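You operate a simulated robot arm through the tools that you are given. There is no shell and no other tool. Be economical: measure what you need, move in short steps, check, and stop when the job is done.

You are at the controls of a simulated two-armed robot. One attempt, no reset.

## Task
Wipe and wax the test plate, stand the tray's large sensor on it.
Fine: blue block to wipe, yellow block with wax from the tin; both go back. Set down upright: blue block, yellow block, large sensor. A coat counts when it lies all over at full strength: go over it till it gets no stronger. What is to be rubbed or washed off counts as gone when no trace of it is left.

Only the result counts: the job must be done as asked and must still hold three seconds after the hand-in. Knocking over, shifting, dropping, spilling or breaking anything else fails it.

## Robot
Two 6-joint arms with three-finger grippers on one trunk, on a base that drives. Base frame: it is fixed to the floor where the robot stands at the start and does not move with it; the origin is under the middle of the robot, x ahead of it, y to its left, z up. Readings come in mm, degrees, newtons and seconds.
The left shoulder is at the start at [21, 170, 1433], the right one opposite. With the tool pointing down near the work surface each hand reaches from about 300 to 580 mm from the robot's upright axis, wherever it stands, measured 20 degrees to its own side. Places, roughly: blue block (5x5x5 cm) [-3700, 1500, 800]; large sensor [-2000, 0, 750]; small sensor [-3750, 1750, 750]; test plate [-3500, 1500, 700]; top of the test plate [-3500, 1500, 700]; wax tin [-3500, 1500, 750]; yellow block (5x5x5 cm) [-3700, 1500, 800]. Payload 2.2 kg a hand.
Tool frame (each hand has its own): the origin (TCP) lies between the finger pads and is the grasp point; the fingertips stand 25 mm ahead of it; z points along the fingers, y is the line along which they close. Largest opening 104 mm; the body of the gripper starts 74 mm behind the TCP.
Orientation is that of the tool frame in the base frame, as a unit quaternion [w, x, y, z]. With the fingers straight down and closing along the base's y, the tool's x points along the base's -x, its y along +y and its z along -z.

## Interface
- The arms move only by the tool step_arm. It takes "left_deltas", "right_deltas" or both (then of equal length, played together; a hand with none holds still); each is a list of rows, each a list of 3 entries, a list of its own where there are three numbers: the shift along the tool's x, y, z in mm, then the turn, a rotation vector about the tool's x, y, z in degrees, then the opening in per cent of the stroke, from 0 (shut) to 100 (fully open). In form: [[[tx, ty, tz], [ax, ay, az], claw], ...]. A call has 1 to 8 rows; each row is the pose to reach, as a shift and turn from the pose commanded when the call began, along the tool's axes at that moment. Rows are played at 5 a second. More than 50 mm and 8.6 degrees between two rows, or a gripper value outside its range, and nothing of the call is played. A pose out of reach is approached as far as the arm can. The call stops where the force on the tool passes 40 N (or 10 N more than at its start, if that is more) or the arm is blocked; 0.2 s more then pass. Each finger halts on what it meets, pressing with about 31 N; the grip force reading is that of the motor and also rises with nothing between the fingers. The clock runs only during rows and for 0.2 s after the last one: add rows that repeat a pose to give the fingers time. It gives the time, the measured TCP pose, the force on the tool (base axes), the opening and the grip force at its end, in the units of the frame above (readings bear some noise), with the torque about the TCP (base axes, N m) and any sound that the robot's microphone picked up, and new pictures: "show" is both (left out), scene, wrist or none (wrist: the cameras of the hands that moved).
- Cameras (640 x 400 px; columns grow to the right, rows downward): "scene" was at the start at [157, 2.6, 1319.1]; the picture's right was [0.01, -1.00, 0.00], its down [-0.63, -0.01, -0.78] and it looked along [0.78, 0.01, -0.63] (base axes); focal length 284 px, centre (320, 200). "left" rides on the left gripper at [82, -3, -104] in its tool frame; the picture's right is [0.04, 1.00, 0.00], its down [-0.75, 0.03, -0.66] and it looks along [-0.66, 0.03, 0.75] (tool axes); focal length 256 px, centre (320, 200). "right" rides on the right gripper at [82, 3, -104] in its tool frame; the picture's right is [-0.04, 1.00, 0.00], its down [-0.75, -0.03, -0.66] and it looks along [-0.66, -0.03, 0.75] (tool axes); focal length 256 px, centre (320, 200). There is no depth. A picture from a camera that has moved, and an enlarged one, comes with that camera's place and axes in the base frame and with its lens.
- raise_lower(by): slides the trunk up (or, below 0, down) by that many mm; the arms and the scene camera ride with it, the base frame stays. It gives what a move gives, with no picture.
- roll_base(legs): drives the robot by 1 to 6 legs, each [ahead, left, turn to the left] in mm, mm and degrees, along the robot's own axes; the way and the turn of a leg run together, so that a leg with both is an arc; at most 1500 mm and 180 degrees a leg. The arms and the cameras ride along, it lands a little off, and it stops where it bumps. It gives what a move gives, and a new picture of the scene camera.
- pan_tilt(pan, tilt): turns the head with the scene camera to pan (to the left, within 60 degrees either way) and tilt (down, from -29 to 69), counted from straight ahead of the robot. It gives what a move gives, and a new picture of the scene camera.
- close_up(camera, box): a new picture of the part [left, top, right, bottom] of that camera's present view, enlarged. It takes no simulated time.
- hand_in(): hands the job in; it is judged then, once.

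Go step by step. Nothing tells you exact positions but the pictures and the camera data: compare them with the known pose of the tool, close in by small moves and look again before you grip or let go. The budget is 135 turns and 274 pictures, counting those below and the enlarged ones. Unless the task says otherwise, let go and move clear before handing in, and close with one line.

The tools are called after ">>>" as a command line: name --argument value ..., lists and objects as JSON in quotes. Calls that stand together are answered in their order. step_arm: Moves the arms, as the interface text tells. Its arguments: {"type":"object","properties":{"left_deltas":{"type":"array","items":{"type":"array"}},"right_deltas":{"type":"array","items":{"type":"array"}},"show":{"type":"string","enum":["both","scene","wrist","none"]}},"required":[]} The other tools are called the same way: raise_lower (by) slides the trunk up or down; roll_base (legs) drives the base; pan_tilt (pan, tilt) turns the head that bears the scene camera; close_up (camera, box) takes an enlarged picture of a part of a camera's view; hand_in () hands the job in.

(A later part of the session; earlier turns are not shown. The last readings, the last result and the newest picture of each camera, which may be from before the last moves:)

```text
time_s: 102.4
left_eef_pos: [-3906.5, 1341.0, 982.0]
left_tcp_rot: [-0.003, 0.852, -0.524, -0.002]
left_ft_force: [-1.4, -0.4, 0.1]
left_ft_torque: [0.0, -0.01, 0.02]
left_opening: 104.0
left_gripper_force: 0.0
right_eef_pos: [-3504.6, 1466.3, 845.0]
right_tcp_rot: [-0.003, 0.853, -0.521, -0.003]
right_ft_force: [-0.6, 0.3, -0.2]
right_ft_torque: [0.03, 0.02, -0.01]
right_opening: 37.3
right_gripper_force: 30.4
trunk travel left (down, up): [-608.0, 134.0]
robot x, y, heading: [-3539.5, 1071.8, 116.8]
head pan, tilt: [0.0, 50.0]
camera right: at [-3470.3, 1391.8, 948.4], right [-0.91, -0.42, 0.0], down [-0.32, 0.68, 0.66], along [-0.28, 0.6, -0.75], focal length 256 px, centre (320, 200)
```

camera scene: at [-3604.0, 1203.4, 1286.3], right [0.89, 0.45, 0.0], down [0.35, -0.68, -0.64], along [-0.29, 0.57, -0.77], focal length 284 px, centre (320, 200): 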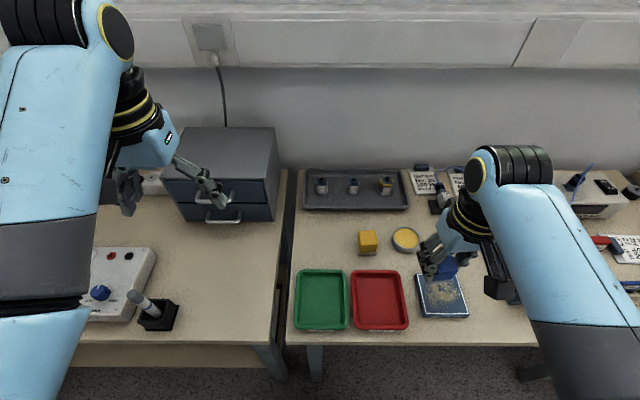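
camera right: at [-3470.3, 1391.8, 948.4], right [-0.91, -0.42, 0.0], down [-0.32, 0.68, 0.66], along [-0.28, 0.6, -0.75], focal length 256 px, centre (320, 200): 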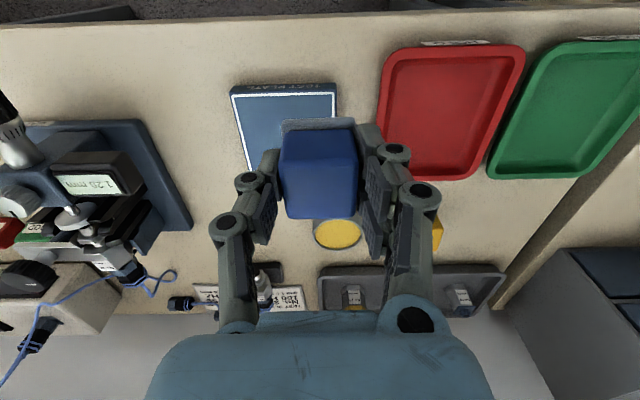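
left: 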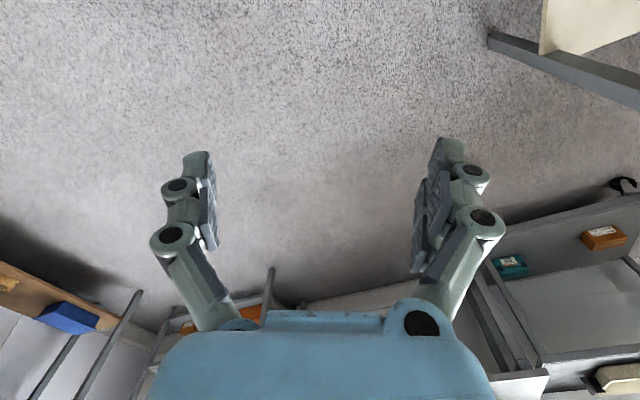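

Now I take the blue block back to its original spot: base left 190 mm, then to the recorded grasp pose.

>>> roll_base --legs '[[0, 190, 0]]'

```text
time_s: 104.0
left_eef_pos: [-4077.5, 1255.1, 981.4]
left_tcp_rot: [-0.002, 0.851, -0.525, -0.001]
left_ft_force: [-0.8, -0.3, -0.2]
left_ft_torque: [0.01, 0.01, 0.0]
left_opening: 104.3
left_gripper_force: 0.0
right_eef_pos: [-3675.7, 1380.7, 844.4]
right_tcp_rot: [-0.004, 0.853, -0.522, -0.003]
right_ft_force: [0.0, -0.2, -0.2]
right_ft_torque: [0.04, 0.0, 0.0]
right_opening: 37.3
right_gripper_force: 31.3
trunk travel left (down, up): [-608.0, 134.0]
robot x, y, heading: [-3708.8, 981.3, 116.6]
head pan, tilt: [0.0, 50.0]
camera scene: at [-3774.6, 1117.1, 1286.3], right [0.89, 0.45, 0.0], down [0.35, -0.68, -0.64], along [-0.29, 0.57, -0.77], focal length 284 px, centre (320, 200)
```

scene: 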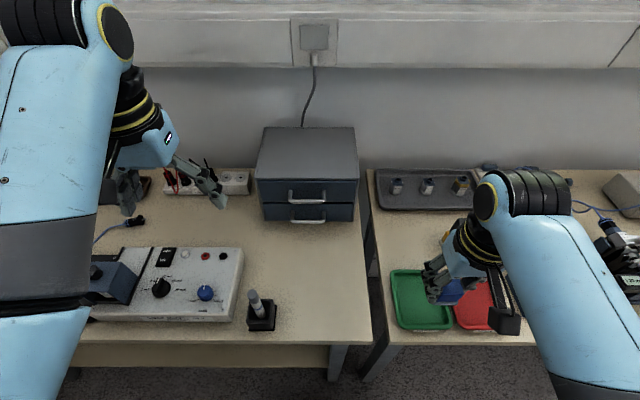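

>>> step_arm --right_deltas '[[[-40, 1, 0], [0, 0, -1], 20], [[-80, 2, 0], [0, 0, -2.5], 20], [[-120, 3, 0], [0, 0, -4.3], 20], [[-138, 3.7, 0], [0, 0, -4.3], 20], [[-138, 3.7, 35], [0, 0, -4.3], 20], [[-138, 3.7, 60], [0, 0, -4.3], 20], [[-138, 3.7, 60], [0, 0, -4.3], 20]]' --show "wrist"

```text
time_s: 105.6
left_eef_pos: [-4076.4, 1255.5, 982.2]
left_tcp_rot: [-0.003, 0.852, -0.524, -0.002]
left_ft_force: [-0.4, -0.3, 0.7]
left_ft_torque: [0.02, 0.01, 0.01]
left_opening: 103.9
left_gripper_force: 0.1
right_eef_pos: [-3740.6, 1504.2, 788.3]
right_tcp_rot: [-0.003, 0.873, -0.488, -0.005]
right_ft_force: [-0.6, -0.4, -0.7]
right_ft_torque: [0.01, 0.0, 0.01]
right_opening: 37.2
right_gripper_force: 31.1
trunk travel left (down, up): [-608.0, 134.0]
robot x, y, heading: [-3708.9, 984.5, 117.2]
head pan, tilt: [0.0, 50.0]
camera right: at [-3700.3, 1430.5, 890.0], right [-0.87, -0.49, 0.0], down [-0.37, 0.65, 0.66], along [-0.32, 0.58, -0.75], focal length 256 px, centre (320, 200)
```

right: 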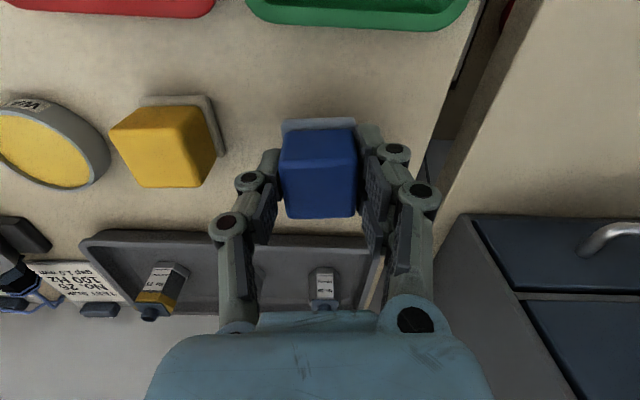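

Placed right above the old spot. I lower to touch.

>>> step_arm --right_deltas '[[[1, 0, 10], [0, 0, 0], 20], [[1, 0, 17], [0, 0, 0], 20], [[1, 0, 20], [0, 0, 0], 20], [[1, 0, 21], [0, 0, 0], 20], [[1, 0, 22], [0, 0, 0], 20], [[1, 0, 22], [0, 0, 0], 20]]' --show "none"

```text
time_s: 107.0
left_eef_pos: [-4076.0, 1254.0, 981.0]
left_tcp_rot: [-0.002, 0.852, -0.524, -0.002]
left_ft_force: [-0.5, -1.2, 0.5]
left_ft_torque: [0.0, 0.01, 0.0]
left_opening: 104.1
left_gripper_force: 0.1
right_eef_pos: [-3740.5, 1502.5, 766.6]
right_tcp_rot: [-0.005, 0.872, -0.489, -0.006]
right_ft_force: [1.7, -0.7, 25.9]
right_ft_torque: [-0.15, -0.15, 0.01]
right_opening: 37.7
right_gripper_force: 30.9
trunk travel left (down, up): [-608.0, 134.0]
robot x, y, heading: [-3708.2, 984.9, 116.8]
head pan, tilt: [0.0, 50.0]
```

It stands on the bench. I ease up 1.5 mm, open and rise.

>>> step_arm --right_deltas '[[[0, 0, -1.5], [0, 0, 0], 20], [[0, 0, -1.5], [0, 0, 0], 45], [[0, 0, -1.5], [0, 0, 0], 70], [[0, 0, -1.5], [0, 0, 0], 70], [[0, 0, -1.5], [0, 0, 0], 70], [[0, 0, -30], [0, 0, 0], 70], [[0, 0, -60], [0, 0, 0], 70]]' --show "wrist"

```text
time_s: 108.6
left_eef_pos: [-4076.7, 1256.3, 981.6]
left_tcp_rot: [-0.001, 0.852, -0.524, -0.002]
left_ft_force: [0.3, -0.2, -0.1]
left_ft_torque: [0.01, 0.05, -0.01]
left_opening: 104.2
left_gripper_force: 0.0
right_eef_pos: [-3741.7, 1501.5, 825.1]
right_tcp_rot: [-0.002, 0.873, -0.488, -0.003]
right_ft_force: [-0.9, 0.2, -0.1]
right_ft_torque: [0.0, 0.05, -0.01]
right_opening: 72.7
right_gripper_force: 0.1
trunk travel left (down, up): [-608.0, 134.0]
robot x, y, heading: [-3704.4, 985.8, 116.9]
head pan, tilt: [0.0, 50.0]
camera right: at [-3699.9, 1429.2, 928.1], right [-0.87, -0.49, 0.0], down [-0.37, 0.65, 0.66], along [-0.32, 0.58, -0.75], focal length 256 px, centre (320, 200)
```

right: 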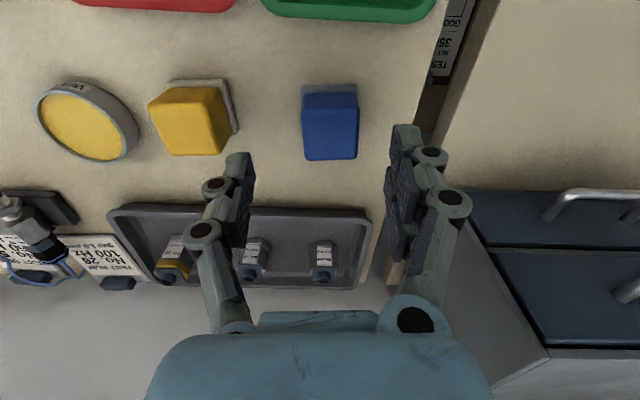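

Blue stands back in place. Now I enlarge the yellow block to measure it.

>>> close_up --camera "right" --box '[120, 60, 280, 160]'

```text
4.00 times, centred on (200, 110) of right
camera zoom: at [-3699.9, 1429.2, 928.1], right [-0.87, -0.49, 0.0], down [-0.37, 0.65, 0.66], along [-0.32, 0.58, -0.75], focal length 1024 px, centre (800, 560)
```

zoom: 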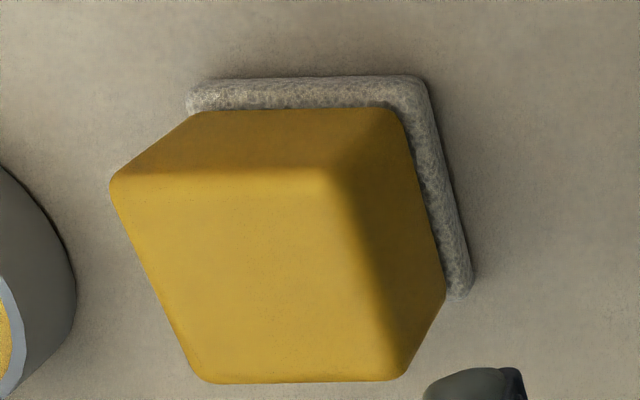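

Yellow is centred near (-3659, 1544), well aligned with the hand. I move over it with a narrower opening.

>>> step_arm --right_deltas '[[[3, -45, 0], [0, 0, 0], 60], [[7, -92, 0], [0, 0, 0], 60], [[7, -92, 28], [0, 0, 0], 60], [[7, -92, 28], [0, 0, 0], 60]]' --show "wrist"

```text
time_s: 109.6
left_eef_pos: [-4075.4, 1256.6, 982.4]
left_tcp_rot: [-0.002, 0.852, -0.524, -0.001]
left_ft_force: [0.0, 0.1, 0.1]
left_ft_torque: [0.02, 0.04, 0.01]
left_opening: 103.7
left_gripper_force: 0.1
right_eef_pos: [-3657.4, 1546.7, 796.2]
right_tcp_rot: [-0.004, 0.872, -0.489, -0.004]
right_ft_force: [0.7, -0.2, 0.5]
right_ft_torque: [0.0, 0.0, 0.0]
right_opening: 62.5
right_gripper_force: 0.1
trunk travel left (down, up): [-608.0, 134.0]
robot x, y, heading: [-3709.1, 982.3, 117.0]
head pan, tilt: [0.0, 50.0]
camera right: at [-3617.9, 1473.3, 899.0], right [-0.87, -0.49, 0.0], down [-0.37, 0.65, 0.66], along [-0.32, 0.58, -0.75], focal length 256 px, centre (320, 200)
```

right: 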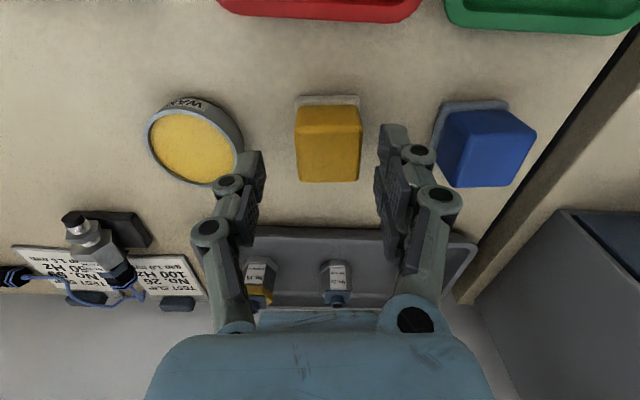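

>>> step_arm --right_deltas '[[[2, 4.5, 0], [0, 0, 0], 60], [[2, 4.5, 15], [0, 0, 0], 60], [[2, 4.5, 29.5], [0, 0, 0], 60], [[2, 4.5, 29.5], [0, 0, 0], 40], [[2, 4.5, 29.5], [0, 0, 0], 20], [[2, 4.5, 29.5], [0, 0, 0], 20]]' --show "wrist"

```text
time_s: 111.0
left_eef_pos: [-4075.9, 1255.6, 982.0]
left_tcp_rot: [-0.001, 0.852, -0.523, -0.002]
left_ft_force: [-0.2, 0.0, -0.2]
left_ft_torque: [0.01, 0.0, 0.02]
left_opening: 104.1
left_gripper_force: 0.3
right_eef_pos: [-3661.4, 1539.7, 764.9]
right_tcp_rot: [-0.003, 0.872, -0.489, -0.005]
right_ft_force: [0.3, -0.2, 0.6]
right_ft_torque: [-0.01, 0.02, -0.03]
right_opening: 37.6
right_gripper_force: 31.1
trunk travel left (down, up): [-608.0, 134.0]
robot x, y, heading: [-3708.5, 984.1, 116.7]
head pan, tilt: [0.0, 50.0]
camera right: at [-3621.0, 1468.8, 869.5], right [-0.87, -0.49, 0.0], down [-0.37, 0.65, 0.66], along [-0.32, 0.58, -0.75], focal length 256 px, centre (320, 200)
```

right: 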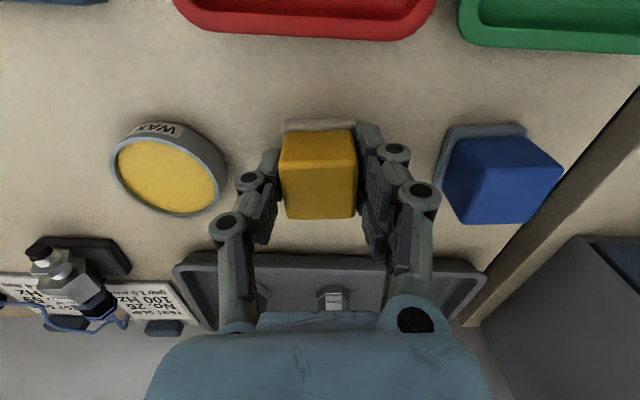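

Yellow is gripped. I lift it and drive the base right again, to reach the tin and plate.

>>> step_arm --right_deltas '[[[0, 0, -30], [0, 0, 0], 20], [[0, 0, -60], [0, 0, 0], 20], [[0, 0, -80], [0, 0, 0], 20]]' --show "none"

>>> roll_base --legs '[[0, -160, 0]]'

```text
time_s: 111.8
left_eef_pos: [-4076.3, 1255.1, 981.6]
left_tcp_rot: [-0.002, 0.851, -0.524, -0.002]
left_ft_force: [-0.1, 0.4, 0.5]
left_ft_torque: [0.0, -0.01, -0.01]
left_opening: 104.0
left_gripper_force: 0.1
right_eef_pos: [-3659.8, 1539.8, 847.5]
right_tcp_rot: [-0.003, 0.873, -0.488, -0.004]
right_ft_force: [-0.6, 0.9, -0.3]
right_ft_torque: [-0.03, 0.01, 0.01]
right_opening: 37.3
right_gripper_force: 31.1
trunk travel left (down, up): [-608.0, 134.0]
robot x, y, heading: [-3707.5, 984.2, 116.7]
head pan, tilt: [0.0, 50.0]
```

```text
time_s: 113.2
left_eef_pos: [-3931.7, 1327.8, 981.9]
left_tcp_rot: [-0.002, 0.851, -0.525, -0.003]
left_ft_force: [0.8, 0.7, 1.0]
left_ft_torque: [0.02, 0.04, -0.02]
left_opening: 104.0
left_gripper_force: 0.0
right_eef_pos: [-3516.1, 1611.6, 845.3]
right_tcp_rot: [-0.003, 0.872, -0.489, -0.004]
right_ft_force: [-0.4, -0.4, -0.1]
right_ft_torque: [0.01, 0.0, 0.0]
right_opening: 37.3
right_gripper_force: 30.9
trunk travel left (down, up): [-608.0, 134.0]
robot x, y, heading: [-3562.5, 1058.3, 116.8]
head pan, tilt: [0.0, 50.0]
camera scene: at [-3629.3, 1190.6, 1286.3], right [0.89, 0.45, 0.0], down [0.34, -0.68, -0.64], along [-0.29, 0.57, -0.77], focal length 284 px, centre (320, 200)
```

scene: 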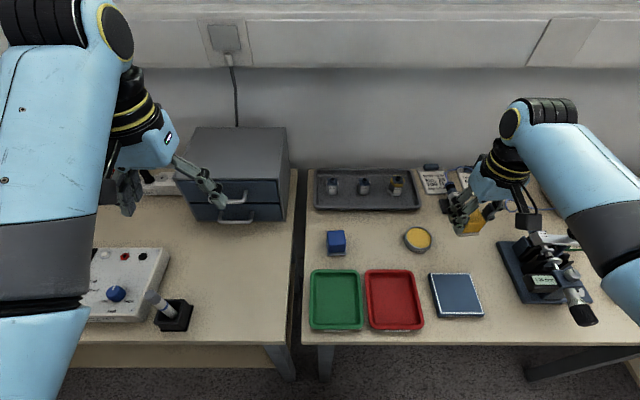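

I move over the wax tin and hover.

>>> step_arm --right_deltas '[[[-11, 35, 0], [0, 0, 0], 20], [[-22, 69, 0], [0, 0, 0], 20], [[-22, 69, 25], [0, 0, 0], 20], [[-22, 69, 45], [0, 0, 0], 20], [[-22, 69, 45], [0, 0, 0], 20]]' --show "wrist"

>>> close_up --camera "scene" --box '[370, 200, 470, 262]'

```text
time_s: 114.4
left_eef_pos: [-3932.3, 1328.2, 982.0]
left_tcp_rot: [-0.001, 0.851, -0.525, -0.003]
left_ft_force: [0.0, -0.5, -0.4]
left_ft_torque: [-0.04, 0.0, -0.02]
left_opening: 104.1
left_gripper_force: 0.0
right_eef_pos: [-3586.2, 1594.2, 801.6]
right_tcp_rot: [-0.004, 0.872, -0.49, -0.004]
right_ft_force: [0.8, -0.4, -1.7]
right_ft_torque: [0.0, 0.0, -0.01]
right_opening: 37.8
right_gripper_force: 30.9
trunk travel left (down, up): [-608.0, 134.0]
robot x, y, heading: [-3564.9, 1055.2, 116.7]
head pan, tilt: [0.0, 50.0]
camera right: at [-3546.6, 1522.1, 905.0], right [-0.87, -0.49, 0.0], down [-0.36, 0.65, 0.66], along [-0.32, 0.58, -0.75], focal length 256 px, centre (320, 200)
```

right: 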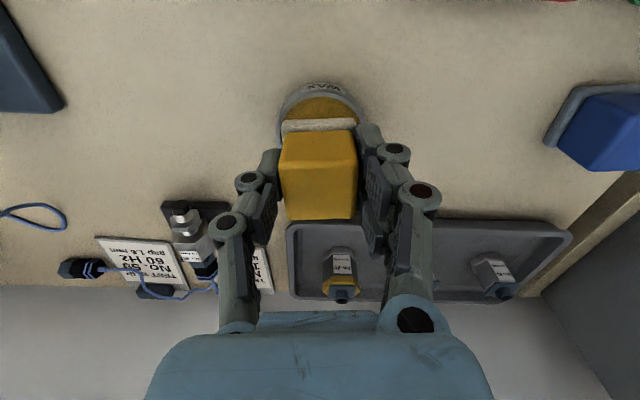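

```text
6.40 times, centred on (420, 231) of scene
camera zoom: at [-3630.4, 1189.9, 1286.3], right [0.89, 0.45, 0.0], down [0.34, -0.68, -0.64], along [-0.29, 0.57, -0.77], focal length 1816 px, centre (-320, 2)
```

zoom: 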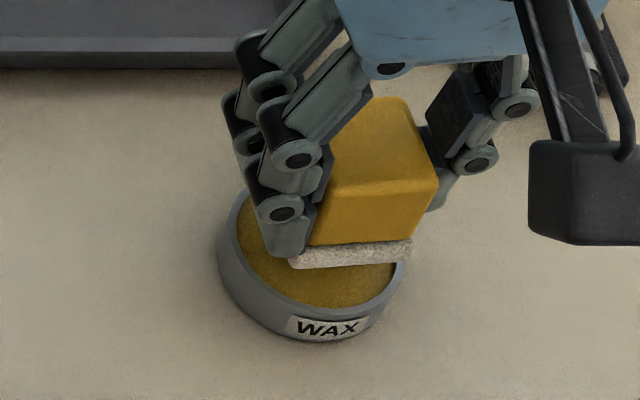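

Centred over the tin. I press down by millimetres.

>>> step_arm --right_deltas '[[[0, 0, 8], [0, 0, 0], 20], [[0, 0, 13], [0, 0, 0], 20], [[0, 0, 15], [0, 0, 0], 20], [[0, 0, 16], [0, 0, 0], 20], [[0, 0, 17], [0, 0, 0], 20], [[0, 0, 18], [0, 0, 0], 20]]' --show "none"

>>> close_up --camera "scene" --box '[370, 200, 470, 262]'

```text
time_s: 115.8
left_eef_pos: [-3931.8, 1327.2, 981.7]
left_tcp_rot: [-0.001, 0.851, -0.525, -0.003]
left_ft_force: [0.6, -0.3, 0.2]
left_ft_torque: [0.0, 0.01, 0.0]
left_opening: 103.9
left_gripper_force: 0.1
right_eef_pos: [-3588.4, 1595.0, 784.1]
right_tcp_rot: [-0.004, 0.872, -0.489, -0.004]
right_ft_force: [1.5, -0.4, 2.7]
right_ft_torque: [0.02, 0.02, -0.04]
right_opening: 37.4
right_gripper_force: 31.1
trunk travel left (down, up): [-608.0, 134.0]
robot x, y, heading: [-3563.5, 1054.9, 116.6]
head pan, tilt: [0.0, 50.0]
```

```text
6.40 times, centred on (420, 231) of scene
camera zoom: at [-3630.5, 1189.7, 1286.3], right [0.89, 0.45, 0.0], down [0.34, -0.68, -0.64], along [-0.29, 0.57, -0.77], focal length 1816 px, centre (-320, 2)
```

zoom: 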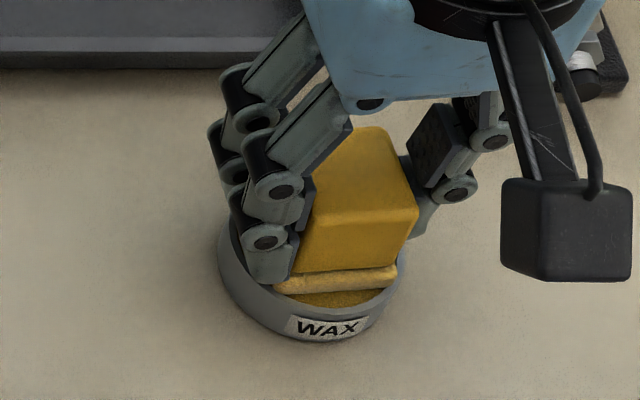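

The pad took wax. I lift and carry it over to the plate.

>>> step_arm --right_deltas '[[[0, 0, -25], [0, 0, 0], 20], [[0, 0, -55], [0, 0, 0], 20], [[45, -10, -55], [0, 0, 1.5], 20], [[88, -22, -55], [0, 0, 3], 20], [[128, -33, -55], [0, 0, 4.4], 20], [[128, -33, -15], [0, 0, 4.4], 20], [[128, -33, -9], [0, 0, 4.4], 20]]' --show "wrist"

```text
time_s: 117.4
left_eef_pos: [-3932.8, 1327.2, 981.5]
left_tcp_rot: [-0.001, 0.851, -0.525, -0.002]
left_ft_force: [-0.6, -0.5, 0.5]
left_ft_torque: [0.01, -0.01, 0.02]
left_opening: 104.2
left_gripper_force: 0.0
right_eef_pos: [-3492.6, 1501.9, 790.5]
right_tcp_rot: [-0.003, 0.853, -0.522, -0.004]
right_ft_force: [0.6, 0.1, 0.0]
right_ft_torque: [0.02, -0.01, -0.02]
right_opening: 37.4
right_gripper_force: 31.2
trunk travel left (down, up): [-608.0, 134.0]
robot x, y, heading: [-3561.4, 1059.3, 116.6]
head pan, tilt: [0.0, 50.0]
camera right: at [-3458.4, 1426.4, 894.3], right [-0.91, -0.42, 0.0], down [-0.31, 0.68, 0.66], along [-0.28, 0.6, -0.75], focal length 256 px, centre (320, 200)
```

right: 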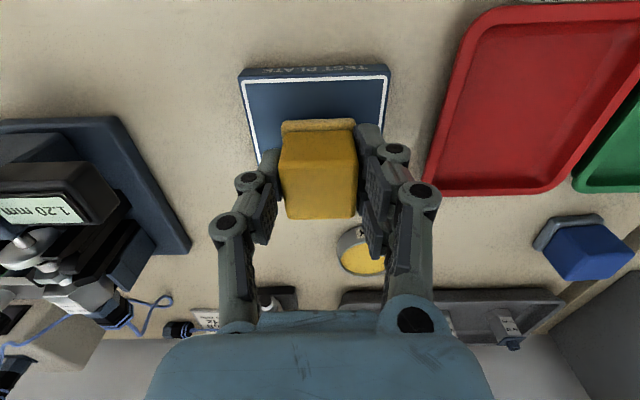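

>>> step_arm --right_deltas '[[[0, 0, 5], [0, 0, 0], 20], [[0, 0, 6.5], [0, 0, 0], 20], [[0, 0, 7.5], [0, 0, 0], 20], [[0, 0, 8], [0, 0, 0], 20], [[0, 0, 8], [0, 0, 0], 20]]' --show "none"

```text
time_s: 118.6
left_eef_pos: [-3933.8, 1329.0, 982.3]
left_tcp_rot: [-0.001, 0.851, -0.525, -0.002]
left_ft_force: [0.5, -0.6, 0.0]
left_ft_torque: [-0.01, 0.02, 0.01]
left_opening: 104.1
left_gripper_force: 0.0
right_eef_pos: [-3493.2, 1503.1, 784.5]
right_tcp_rot: [-0.004, 0.853, -0.522, -0.004]
right_ft_force: [0.5, 0.9, 0.5]
right_ft_torque: [0.02, 0.0, -0.03]
right_opening: 37.4
right_gripper_force: 30.8
trunk travel left (down, up): [-608.0, 134.0]
robot x, y, heading: [-3563.8, 1056.9, 116.7]
head pan, tilt: [0.0, 50.0]
```

>>> step_arm --right_deltas '[[[0, 0, 0.7], [0, 0, 0], 20], [[0, 0, 1.4], [0, 0, 0], 20], [[0, 0, 2], [0, 0, 0], 20], [[0, 0, 2], [0, 0, 0], 20]]' --show "none"

```text
time_s: 119.6
left_eef_pos: [-3932.0, 1327.1, 981.3]
left_tcp_rot: [-0.002, 0.851, -0.525, -0.003]
left_ft_force: [0.5, 1.0, 0.6]
left_ft_torque: [-0.03, -0.03, -0.02]
left_opening: 104.2
left_gripper_force: 0.0
right_eef_pos: [-3492.5, 1501.5, 783.6]
right_tcp_rot: [-0.004, 0.853, -0.522, -0.005]
right_ft_force: [1.6, -2.9, 20.0]
right_ft_torque: [-0.21, -0.1, 0.01]
right_opening: 37.4
right_gripper_force: 31.3
trunk travel left (down, up): [-608.0, 134.0]
robot x, y, heading: [-3563.1, 1055.2, 116.9]
head pan, tilt: [0.0, 50.0]
```

Contact at ~20 N; I ease off slightly and spread the wax in lanes.

>>> step_arm --right_deltas '[[[0, -13, -0.7], [0, 0, 0], 20], [[0, -26, -0.7], [0, 0, 0], 20], [[-13, -26, -0.7], [0, 0, 0], 20], [[-26, -26, -0.7], [0, 0, 0], 20], [[-10, -26, -0.7], [0, 0, 0], 20], [[10, -26, -0.7], [0, 0, 0], 20], [[26, -26, -0.7], [0, 0, 0], 20], [[26, -9, -0.7], [0, 0, 0], 20]]' --show "none"

>>> step_arm --right_deltas '[[[-18, 0, -0.2], [0, 0, 0], 20], [[-36, 0, -0.2], [0, 0, 0], 20], [[-52, 0, -0.2], [0, 0, 0], 20], [[-52, 18, -0.2], [0, 0, 0], 20], [[-35, 18, -0.2], [0, 0, 0], 20], [[-17, 18, -0.2], [0, 0, 0], 20], [[0, 18, -0.2], [0, 0, 0], 20], [[0, 35, -0.2], [0, 0, 0], 20]]' --show "none"

>>> step_arm --right_deltas '[[[-18, 0, 0], [0, 0, 0], 20], [[-36, 0, 0], [0, 0, 0], 20], [[-52, 0, 0], [0, 0, 0], 20], [[-52, 0, -15], [0, 0, 0], 20], [[-52, 0, -60], [0, 0, 0], 20], [[-80, -7, -60], [0, 0, 0], 20]]' --show "wrist"

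>>> close_up --camera "scene" --box '[410, 260, 500, 325]'

```text
time_s: 121.4
left_eef_pos: [-3931.4, 1328.0, 982.5]
left_tcp_rot: [-0.002, 0.851, -0.526, -0.003]
left_ft_force: [-0.4, 0.1, 0.0]
left_ft_torque: [0.01, 0.01, -0.03]
left_opening: 104.1
left_gripper_force: 0.1
right_eef_pos: [-3471.4, 1483.4, 783.2]
right_tcp_rot: [-0.004, 0.853, -0.523, -0.003]
right_ft_force: [6.4, 1.2, 21.2]
right_ft_torque: [0.15, -0.12, -0.03]
right_opening: 37.3
right_gripper_force: 31.1
trunk travel left (down, up): [-608.0, 134.0]
robot x, y, heading: [-3562.5, 1054.1, 116.7]
head pan, tilt: [0.0, 50.0]
```

```text
time_s: 123.2
left_eef_pos: [-3933.5, 1328.4, 981.5]
left_tcp_rot: [-0.002, 0.85, -0.526, -0.001]
left_ft_force: [-0.1, -0.8, -0.2]
left_ft_torque: [-0.01, -0.04, 0.01]
left_opening: 104.1
left_gripper_force: 0.0
right_eef_pos: [-3504.3, 1467.3, 781.3]
right_tcp_rot: [-0.004, 0.853, -0.523, -0.003]
right_ft_force: [3.4, 0.9, 14.1]
right_ft_torque: [0.03, -0.12, -0.05]
right_opening: 37.5
right_gripper_force: 31.6
trunk travel left (down, up): [-608.0, 134.0]
robot x, y, heading: [-3564.7, 1057.4, 116.8]
head pan, tilt: [0.0, 50.0]
```

```text
time_s: 124.6
left_eef_pos: [-3933.0, 1330.0, 981.2]
left_tcp_rot: [-0.001, 0.851, -0.526, -0.002]
left_ft_force: [0.4, 0.0, -0.1]
left_ft_torque: [-0.02, -0.01, -0.04]
left_opening: 103.8
left_gripper_force: 0.0
right_eef_pos: [-3535.1, 1542.2, 842.3]
right_tcp_rot: [-0.003, 0.853, -0.523, -0.002]
right_ft_force: [0.1, 0.2, -0.9]
right_ft_torque: [-0.02, 0.01, 0.03]
right_opening: 37.3
right_gripper_force: 30.9
trunk travel left (down, up): [-608.0, 134.0]
robot x, y, heading: [-3566.6, 1057.7, 116.8]
head pan, tilt: [0.0, 50.0]
camera right: at [-3499.6, 1467.9, 945.6], right [-0.91, -0.42, 0.0], down [-0.31, 0.68, 0.66], along [-0.28, 0.6, -0.75], focal length 256 px, centre (320, 200)
```

right: 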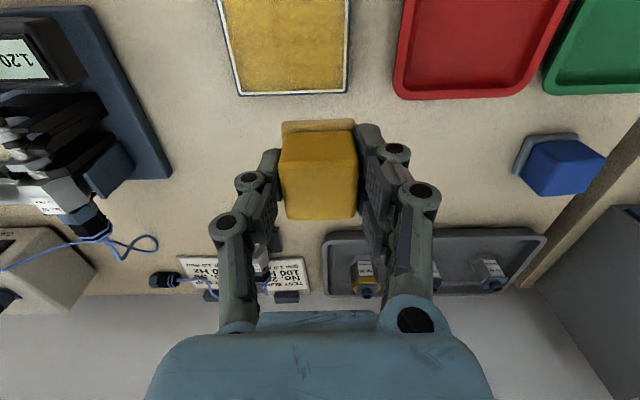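

```text
6.15 times, centred on (455, 292) of scene
camera zoom: at [-3630.9, 1191.7, 1286.0], right [0.89, 0.45, 0.0], down [0.34, -0.69, -0.64], along [-0.29, 0.57, -0.77], focal length 1746 px, centre (-511, -369)
```

zoom: 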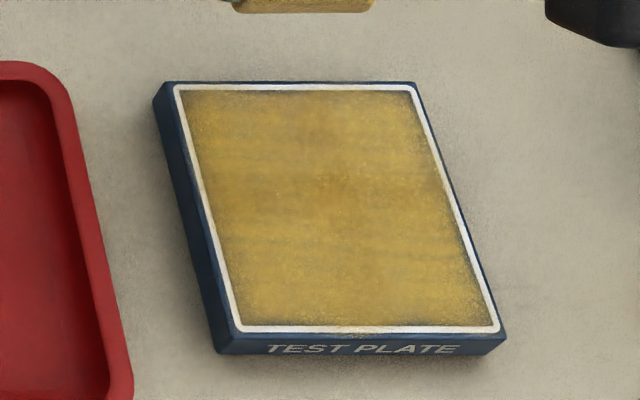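

Coverage is good but weaker toward the rims. I dip again first? The pad is still waxy, so I go over crosswise with wider reach and look again.

>>> step_arm --right_deltas '[[[24, 11, 30], [0, 0, 0], 20], [[24, 11, 55], [0, 0, 0], 20], [[24, 11, 60.6], [0, 0, 0], 20], [[24, -19, 60.6], [0, 0, 0], 20], [[24, -49, 60.6], [0, 0, 0], 20], [[39, -49, 60.6], [0, 0, 0], 20], [[39, -19, 60.6], [0, 0, 0], 20], [[39, 11, 60.6], [0, 0, 0], 20]]' --show "none"

>>> step_arm --right_deltas '[[[15, 0, 0], [0, 0, 0], 20], [[15, -30, 0], [0, 0, 0], 20], [[15, -60, 0], [0, 0, 0], 20], [[30, -60, 0], [0, 0, 0], 20], [[30, -30, 0], [0, 0, 0], 20], [[30, 0, 0], [0, 0, 0], 20], [[45, 0, 0], [0, 0, 0], 20], [[45, -30, 0], [0, 0, 0], 20]]' --show "none"

>>> step_arm --right_deltas '[[[0, -30, 0], [0, 0, 0], 20], [[-30, -30, 0], [0, 0, 0], 20], [[-60, -30, 0], [0, 0, 0], 20], [[-60, 0, 0], [0, 0, 0], 20], [[-60, 30, 0], [0, 0, 0], 20], [[-60, 30, -15], [0, 0, 0], 20], [[-60, 30, -60], [0, 0, 0], 20], [[-84, 19, -60], [0, 0, 0], 20]]' --show "wrist"

>>> close_up --camera "scene" --box '[410, 260, 500, 325]'

```text
time_s: 126.4
left_eef_pos: [-3932.4, 1328.2, 981.5]
left_tcp_rot: [-0.001, 0.851, -0.525, -0.002]
left_ft_force: [1.1, 0.9, 0.4]
left_ft_torque: [-0.01, -0.01, 0.01]
left_opening: 104.1
left_gripper_force: 0.0
right_eef_pos: [-3527.6, 1500.7, 783.0]
right_tcp_rot: [-0.003, 0.852, -0.523, -0.005]
right_ft_force: [1.7, 1.2, 13.1]
right_ft_torque: [0.02, -0.11, 0.05]
right_opening: 37.7
right_gripper_force: 30.9
trunk travel left (down, up): [-608.0, 134.0]
robot x, y, heading: [-3564.9, 1057.2, 116.5]
head pan, tilt: [0.0, 50.0]
```

```text
time_s: 128.2
left_eef_pos: [-3931.9, 1327.2, 981.9]
left_tcp_rot: [-0.002, 0.851, -0.525, -0.002]
left_ft_force: [0.6, 0.1, 0.3]
left_ft_torque: [-0.04, 0.06, -0.01]
left_opening: 103.7
left_gripper_force: 0.0
right_eef_pos: [-3478.5, 1474.5, 781.9]
right_tcp_rot: [-0.003, 0.852, -0.523, -0.005]
right_ft_force: [-3.9, -3.9, 16.7]
right_ft_torque: [-0.03, 0.26, 0.04]
right_opening: 37.2
right_gripper_force: 30.5
trunk travel left (down, up): [-608.0, 134.0]
robot x, y, heading: [-3564.2, 1057.0, 116.7]
head pan, tilt: [0.0, 50.0]
```

```text
time_s: 130.0
left_eef_pos: [-3932.6, 1329.7, 982.0]
left_tcp_rot: [-0.001, 0.851, -0.525, -0.002]
left_ft_force: [-0.1, 0.2, 0.3]
left_ft_torque: [-0.04, 0.01, -0.02]
left_opening: 103.6
left_gripper_force: 0.1
right_eef_pos: [-3534.2, 1542.3, 842.5]
right_tcp_rot: [-0.001, 0.853, -0.522, -0.003]
right_ft_force: [0.5, 0.2, -0.3]
right_ft_torque: [-0.01, 0.01, 0.0]
right_opening: 37.5
right_gripper_force: 30.5
trunk travel left (down, up): [-608.0, 134.0]
robot x, y, heading: [-3563.7, 1056.6, 116.5]
head pan, tilt: [0.0, 50.0]
camera right: at [-3499.0, 1468.0, 945.3], right [-0.91, -0.42, 0.0], down [-0.31, 0.68, 0.66], along [-0.28, 0.6, -0.75], focal length 256 px, centre (320, 200)
```

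right: 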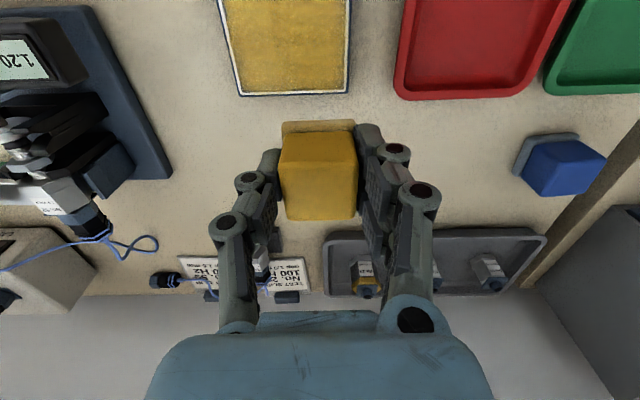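

```text
6.15 times, centred on (455, 292) of scene
camera zoom: at [-3630.5, 1191.7, 1286.0], right [0.89, 0.45, 0.0], down [0.34, -0.69, -0.64], along [-0.29, 0.57, -0.77], focal length 1746 px, centre (-511, -369)
```

zoom: 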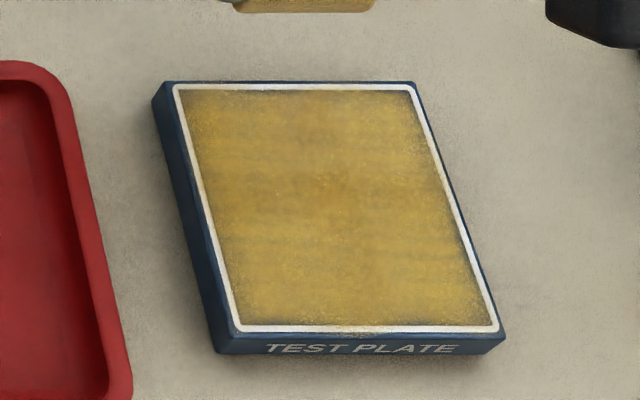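

To be sure the pad isn't depleted, I dip it in the wax again and then compare another pass.

>>> step_arm --right_deltas '[[[-36, 12, 0], [0, 0, -2], 20], [[-72, 24, 0], [0, 0, -4.4], 20], [[-72, 24, 30], [0, 0, -4.4], 20], [[-72, 24, 52], [0, 0, -4.4], 20], [[-72, 24, 57], [0, 0, -4.4], 20], [[-72, 24, 59], [0, 0, -4.4], 20], [[-72, 24, 60], [0, 0, -4.4], 20]]' --show "none"

```text
time_s: 131.6
left_eef_pos: [-3933.9, 1329.2, 981.8]
left_tcp_rot: [-0.001, 0.851, -0.524, -0.002]
left_ft_force: [0.8, 0.1, 0.1]
left_ft_torque: [0.03, 0.01, -0.01]
left_opening: 104.1
left_gripper_force: 0.2
right_eef_pos: [-3588.8, 1595.3, 783.1]
right_tcp_rot: [-0.005, 0.872, -0.489, -0.004]
right_ft_force: [0.3, -0.1, 2.7]
right_ft_torque: [-0.03, 0.0, 0.04]
right_opening: 37.3
right_gripper_force: 31.0
trunk travel left (down, up): [-608.0, 134.0]
robot x, y, heading: [-3563.5, 1056.1, 116.9]
head pan, tilt: [0.0, 50.0]
```

>>> step_arm --right_deltas '[[[0, 0, -30], [0, 0, 0], 20], [[0, 0, -55], [0, 0, 0], 20], [[40, -4, -55], [0, 0, 1.5], 20], [[75, -7, -55], [0, 0, 3], 20], [[100, -9, -55], [0, 0, 4.4], 20], [[100, -9, -15], [0, 0, 4.4], 20], [[100, -9, -3], [0, 0, 4.4], 20], [[100, -9, 0], [0, 0, 4.4], 20]]' --show "none"

>>> step_arm --right_deltas '[[[-4, 4, 0], [0, 0, 0], 20], [[26, 4, 0], [0, 0, 0], 20], [[56, 4, 0], [0, 0, 0], 20], [[56, -12, 0], [0, 0, 0], 20], [[26, -12, 0], [0, 0, 0], 20], [[-4, -12, 0], [0, 0, 0], 20], [[-4, -28, 0], [0, 0, 0], 20], [[26, -28, 0], [0, 0, 0], 20]]' --show "none"

>>> step_arm --right_deltas '[[[30, 0, 0], [0, 0, 0], 20], [[30, -15, 0], [0, 0, 0], 20], [[0, -15, 0], [0, 0, 0], 20], [[-30, -15, 0], [0, 0, 0], 20], [[-30, -28, 0], [0, 0, 0], 20], [[0, -28, 0], [0, 0, 0], 20], [[30, -28, 0], [0, 0, 0], 20], [[30, 0, 0], [0, 0, 0], 20]]' --show "none"

>>> step_arm --right_deltas '[[[0, 28, 0], [0, 0, 0], 20], [[-30, 28, 0], [0, 0, 0], 20], [[-60, 28, 0], [0, 0, 0], 20], [[-60, 0, 0], [0, 0, 0], 20], [[-60, -28, 0], [0, 0, 0], 20], [[-60, -28, -15], [0, 0, 0], 20], [[-60, 0, -50], [0, 0, 0], 20], [[-84, 21, -60], [0, 0, 0], 20]]' --show "wrist"

>>> close_up --camera "scene" --box '[410, 260, 500, 325]'

```text
time_s: 133.4
left_eef_pos: [-3932.8, 1327.9, 982.2]
left_tcp_rot: [-0.002, 0.85, -0.526, -0.002]
left_ft_force: [-0.2, 0.0, -0.7]
left_ft_torque: [0.02, -0.01, -0.02]
left_opening: 104.1
left_gripper_force: 0.0
right_eef_pos: [-3527.8, 1515.3, 783.5]
right_tcp_rot: [-0.004, 0.853, -0.522, -0.004]
right_ft_force: [1.8, -0.6, 6.7]
right_ft_torque: [-0.03, -0.07, -0.04]
right_opening: 37.3
right_gripper_force: 30.6
trunk travel left (down, up): [-608.0, 134.0]
robot x, y, heading: [-3566.6, 1056.0, 116.7]
head pan, tilt: [0.0, 50.0]
```

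```text
time_s: 135.2
left_eef_pos: [-3932.9, 1326.9, 982.8]
left_tcp_rot: [-0.002, 0.851, -0.526, -0.003]
left_ft_force: [-0.2, 0.0, 0.0]
left_ft_torque: [0.01, -0.01, 0.0]
left_opening: 104.0
left_gripper_force: 0.0
right_eef_pos: [-3491.6, 1503.5, 781.7]
right_tcp_rot: [-0.004, 0.853, -0.522, -0.005]
right_ft_force: [0.5, 1.7, 14.0]
right_ft_torque: [-0.07, 0.03, 0.01]
right_opening: 37.5
right_gripper_force: 31.1
trunk travel left (down, up): [-608.0, 134.0]
robot x, y, heading: [-3562.4, 1059.3, 116.6]
head pan, tilt: [0.0, 50.0]
```

```text
time_s: 137.0
left_eef_pos: [-3933.6, 1328.0, 982.1]
left_tcp_rot: [-0.002, 0.851, -0.526, -0.002]
left_ft_force: [-0.6, -0.7, -0.6]
left_ft_torque: [0.0, -0.01, -0.04]
left_opening: 104.1
left_gripper_force: 0.1
right_eef_pos: [-3479.0, 1477.0, 781.5]
right_tcp_rot: [-0.003, 0.852, -0.523, -0.003]
right_ft_force: [4.3, -0.2, 13.3]
right_ft_torque: [0.01, -0.03, -0.01]
right_opening: 37.2
right_gripper_force: 31.5
trunk travel left (down, up): [-608.0, 134.0]
robot x, y, heading: [-3567.9, 1059.2, 116.9]
head pan, tilt: [0.0, 50.0]
```

```text
time_s: 138.8
left_eef_pos: [-3934.8, 1329.8, 980.6]
left_tcp_rot: [-0.002, 0.851, -0.525, -0.001]
left_ft_force: [-0.1, -0.4, 0.3]
left_ft_torque: [-0.02, 0.01, 0.0]
left_opening: 104.1
left_gripper_force: 0.0
right_eef_pos: [-3534.4, 1543.3, 842.5]
right_tcp_rot: [-0.002, 0.853, -0.523, -0.003]
right_ft_force: [-1.2, -0.1, -0.6]
right_ft_torque: [-0.03, -0.04, -0.01]
right_opening: 37.4
right_gripper_force: 31.1
trunk travel left (down, up): [-608.0, 134.0]
robot x, y, heading: [-3565.5, 1054.2, 116.7]
head pan, tilt: [0.0, 50.0]
camera right: at [-3501.1, 1468.8, 945.4], right [-0.91, -0.42, 0.0], down [-0.31, 0.68, 0.66], along [-0.27, 0.6, -0.75], focal length 256 px, centre (320, 200)
```

right: 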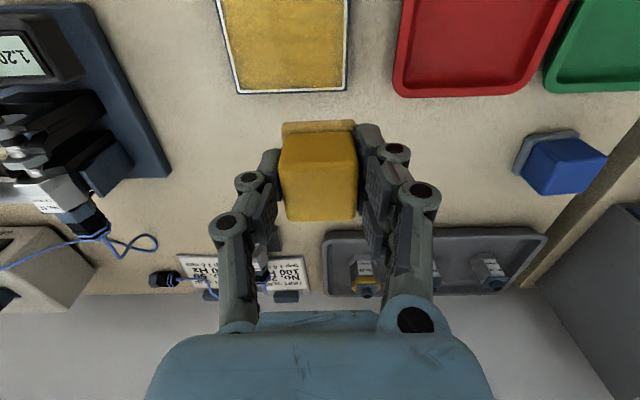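

```text
6.15 times, centred on (455, 292) of scene
camera zoom: at [-3631.5, 1191.1, 1286.1], right [0.89, 0.45, 0.0], down [0.34, -0.68, -0.64], along [-0.29, 0.57, -0.77], focal length 1746 px, centre (-511, -369)
```

zoom: 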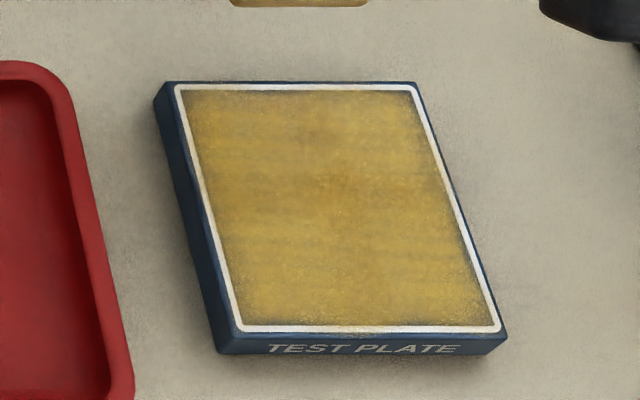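

The coat looks nearly unchanged. I inspect rims and corners closer.

>>> close_up --camera "scene" --box '[430, 268, 486, 303]'

>>> close_up --camera "scene" --box '[430, 288, 486, 323]'

>>> close_up --camera "right" --box '[200, 0, 370, 106]'

```text
11.43 times, centred on (458, 286) of scene
camera zoom: at [-3631.5, 1191.1, 1286.1], right [0.89, 0.45, 0.0], down [0.34, -0.68, -0.64], along [-0.29, 0.57, -0.77], focal length 3243 px, centre (-1257, -777)
```

zoom: 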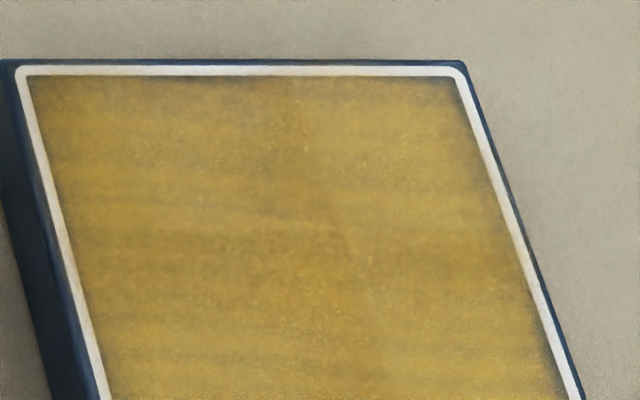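

```text
11.43 times, centred on (458, 306) of scene
camera zoom: at [-3631.5, 1191.1, 1286.1], right [0.89, 0.45, 0.0], down [0.34, -0.68, -0.64], along [-0.29, 0.57, -0.77], focal length 3243 px, centre (-1257, -1006)
```

zoom: 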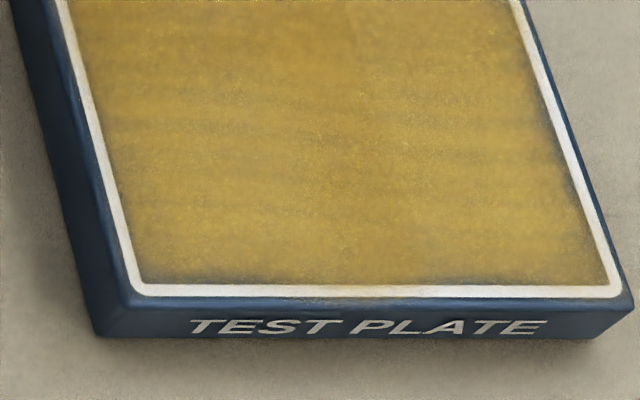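

```text
3.76 times, centred on (285, 53) of right
camera zoom: at [-3501.1, 1468.8, 945.4], right [-0.91, -0.42, 0.0], down [-0.31, 0.68, 0.66], along [-0.27, 0.6, -0.75], focal length 964 px, centre (452, 753)
```

zoom: 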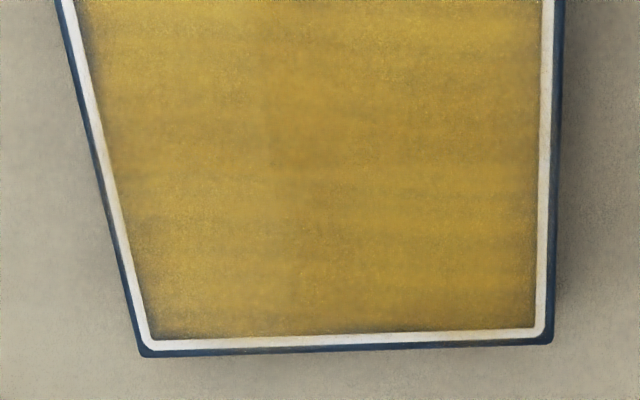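

It looks even. I make one more full pass and compare the same view to confirm it gets no stronger.

>>> step_arm --right_deltas '[[[24, 11, 30], [0, 0, 0], 20], [[24, 11, 55], [0, 0, 0], 20], [[24, 11, 60.3], [0, 0, 0], 20], [[24, -19, 60.3], [0, 0, 0], 20], [[24, -49, 60.3], [0, 0, 0], 20], [[39, -49, 60.3], [0, 0, 0], 20], [[39, -19, 60.3], [0, 0, 0], 20], [[39, 11, 60.3], [0, 0, 0], 20]]' --show "none"

>>> step_arm --right_deltas '[[[15, 0, 0], [0, 0, 0], 20], [[15, -30, 0], [0, 0, 0], 20], [[15, -60, 0], [0, 0, 0], 20], [[30, -60, 0], [0, 0, 0], 20], [[30, -30, 0], [0, 0, 0], 20], [[30, 0, 0], [0, 0, 0], 20], [[45, 0, 0], [0, 0, 0], 20], [[45, -30, 0], [0, 0, 0], 20]]' --show "none"

>>> step_arm --right_deltas '[[[0, -30, 0], [0, 0, 0], 20], [[-30, -30, 0], [0, 0, 0], 20], [[-60, -30, 0], [0, 0, 0], 20], [[-60, 0, 0], [0, 0, 0], 20], [[-60, 30, 0], [0, 0, 0], 20], [[-60, 30, -15], [0, 0, 0], 20], [[-60, 30, -60], [0, 0, 0], 20], [[-84, 19, -60], [0, 0, 0], 20]]' --show "none"

>>> close_up --camera "right" --box '[200, 0, 370, 106]'

>>> close_up --camera "scene" --box '[430, 268, 486, 303]'

```text
time_s: 140.6
left_eef_pos: [-3932.8, 1327.4, 982.2]
left_tcp_rot: [-0.002, 0.852, -0.524, -0.002]
left_ft_force: [0.0, 0.7, 0.2]
left_ft_torque: [0.04, -0.02, -0.03]
left_opening: 104.2
left_gripper_force: 0.1
right_eef_pos: [-3528.1, 1502.1, 782.2]
right_tcp_rot: [-0.004, 0.852, -0.523, -0.004]
right_ft_force: [-1.7, -0.6, 4.8]
right_ft_torque: [-0.08, -0.04, 0.0]
right_opening: 37.2
right_gripper_force: 30.5
trunk travel left (down, up): [-608.0, 134.0]
robot x, y, heading: [-3563.2, 1052.5, 116.8]
head pan, tilt: [0.0, 50.0]
```

```text
time_s: 142.4
left_eef_pos: [-3932.1, 1328.8, 982.2]
left_tcp_rot: [-0.002, 0.852, -0.524, -0.002]
left_ft_force: [-0.1, -0.4, -0.1]
left_ft_torque: [-0.03, 0.02, -0.02]
left_opening: 104.1
left_gripper_force: 0.0
right_eef_pos: [-3481.3, 1477.6, 782.2]
right_tcp_rot: [-0.003, 0.853, -0.523, -0.004]
right_ft_force: [-4.0, -1.0, 9.8]
right_ft_torque: [-0.05, 0.15, 0.02]
right_opening: 37.4
right_gripper_force: 31.0
trunk travel left (down, up): [-608.0, 134.0]
robot x, y, heading: [-3562.7, 1055.7, 117.1]
head pan, tilt: [0.0, 50.0]
```

```text
time_s: 144.2
left_eef_pos: [-3933.2, 1329.6, 981.1]
left_tcp_rot: [0.0, 0.851, -0.526, -0.002]
left_ft_force: [-0.2, -0.3, -0.5]
left_ft_torque: [-0.02, 0.03, 0.01]
left_opening: 103.7
left_gripper_force: 0.0
right_eef_pos: [-3534.5, 1542.8, 840.8]
right_tcp_rot: [-0.002, 0.853, -0.522, -0.002]
right_ft_force: [-0.1, -0.9, -1.5]
right_ft_torque: [-0.03, 0.01, -0.02]
right_opening: 37.7
right_gripper_force: 31.1
trunk travel left (down, up): [-608.0, 134.0]
robot x, y, heading: [-3564.8, 1057.6, 116.8]
head pan, tilt: [0.0, 50.0]
```

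```text
3.76 times, centred on (285, 53) of right
camera zoom: at [-3499.8, 1468.6, 944.4], right [-0.91, -0.42, 0.0], down [-0.31, 0.68, 0.66], along [-0.28, 0.6, -0.75], focal length 964 px, centre (452, 753)
```

zoom: 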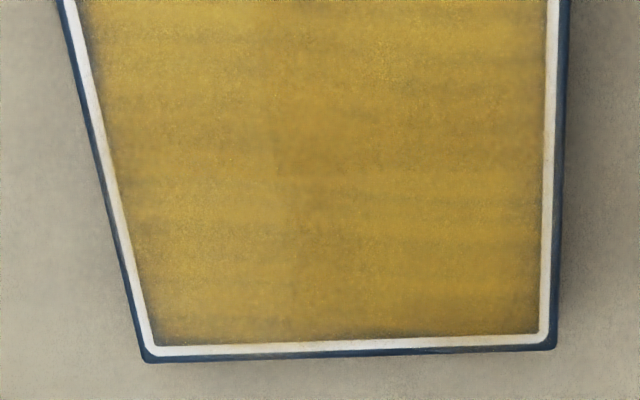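

```text
11.43 times, centred on (458, 286) of scene
camera zoom: at [-3630.6, 1191.8, 1286.0], right [0.89, 0.45, 0.0], down [0.34, -0.69, -0.64], along [-0.29, 0.57, -0.77], focal length 3243 px, centre (-1257, -777)
```

zoom: 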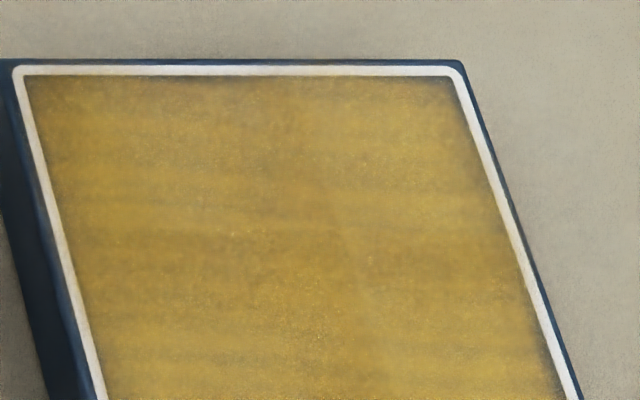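

The coat gets no stronger. I return the yellow block: base left 160 mm, then to its recorded pose.

>>> roll_base --legs '[[0, 160, 0]]'

```text
time_s: 145.6
left_eef_pos: [-4076.7, 1256.1, 982.6]
left_tcp_rot: [-0.002, 0.85, -0.526, -0.002]
left_ft_force: [0.3, 0.0, 0.1]
left_ft_torque: [0.02, -0.03, -0.01]
left_opening: 104.0
left_gripper_force: 0.0
right_eef_pos: [-3678.4, 1469.4, 840.9]
right_tcp_rot: [-0.004, 0.853, -0.523, -0.003]
right_ft_force: [-1.0, 0.1, -0.3]
right_ft_torque: [0.03, 0.01, 0.0]
right_opening: 37.5
right_gripper_force: 31.1
trunk travel left (down, up): [-608.0, 134.0]
robot x, y, heading: [-3710.0, 982.8, 116.8]
head pan, tilt: [0.0, 50.0]
camera scene: at [-3775.0, 1117.3, 1286.3], right [0.89, 0.45, 0.0], down [0.34, -0.68, -0.64], along [-0.29, 0.57, -0.77], focal length 284 px, centre (320, 200)
```

scene: 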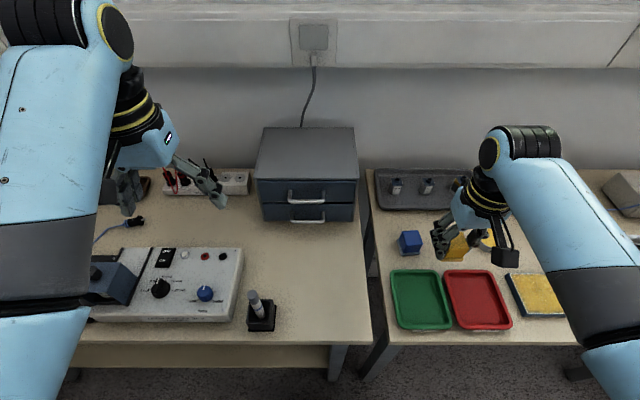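

>>> step_arm --right_deltas '[[[-28, -24, 0], [0, 0, -2], 20], [[-55, -47, 0], [0, 0, -4.3], 20], [[-55, -47, 30], [0, 0, -4.3], 20], [[-55, -47, 56], [0, 0, -4.3], 20], [[-55, -47, 56], [0, 0, -4.3], 20]]' --show "wrist"

```text
time_s: 146.8
left_eef_pos: [-4075.6, 1256.3, 982.3]
left_tcp_rot: [-0.001, 0.851, -0.525, -0.003]
left_ft_force: [0.4, 0.6, -1.2]
left_ft_torque: [0.01, -0.01, 0.01]
left_opening: 104.2
left_gripper_force: 0.1
right_eef_pos: [-3660.0, 1541.6, 786.9]
right_tcp_rot: [-0.003, 0.872, -0.49, -0.004]
right_ft_force: [-0.1, -0.3, -0.5]
right_ft_torque: [-0.02, 0.0, -0.01]
right_opening: 37.4
right_gripper_force: 31.2
trunk travel left (down, up): [-608.0, 134.0]
robot x, y, heading: [-3706.0, 982.3, 116.8]
head pan, tilt: [0.0, 50.0]
camera right: at [-3620.6, 1469.2, 890.2], right [-0.87, -0.48, 0.0], down [-0.36, 0.65, 0.66], along [-0.32, 0.58, -0.75], focal length 256 px, centre (320, 200)
```

right: 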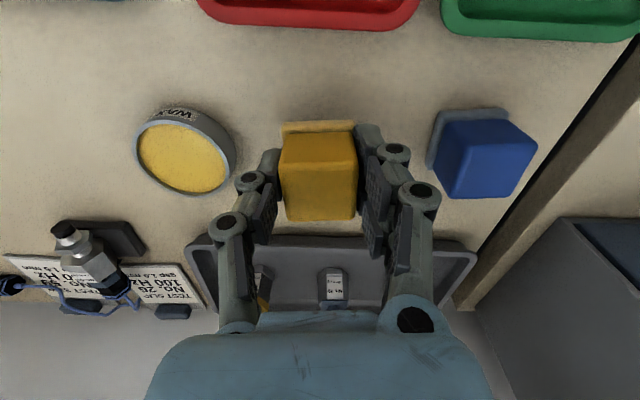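

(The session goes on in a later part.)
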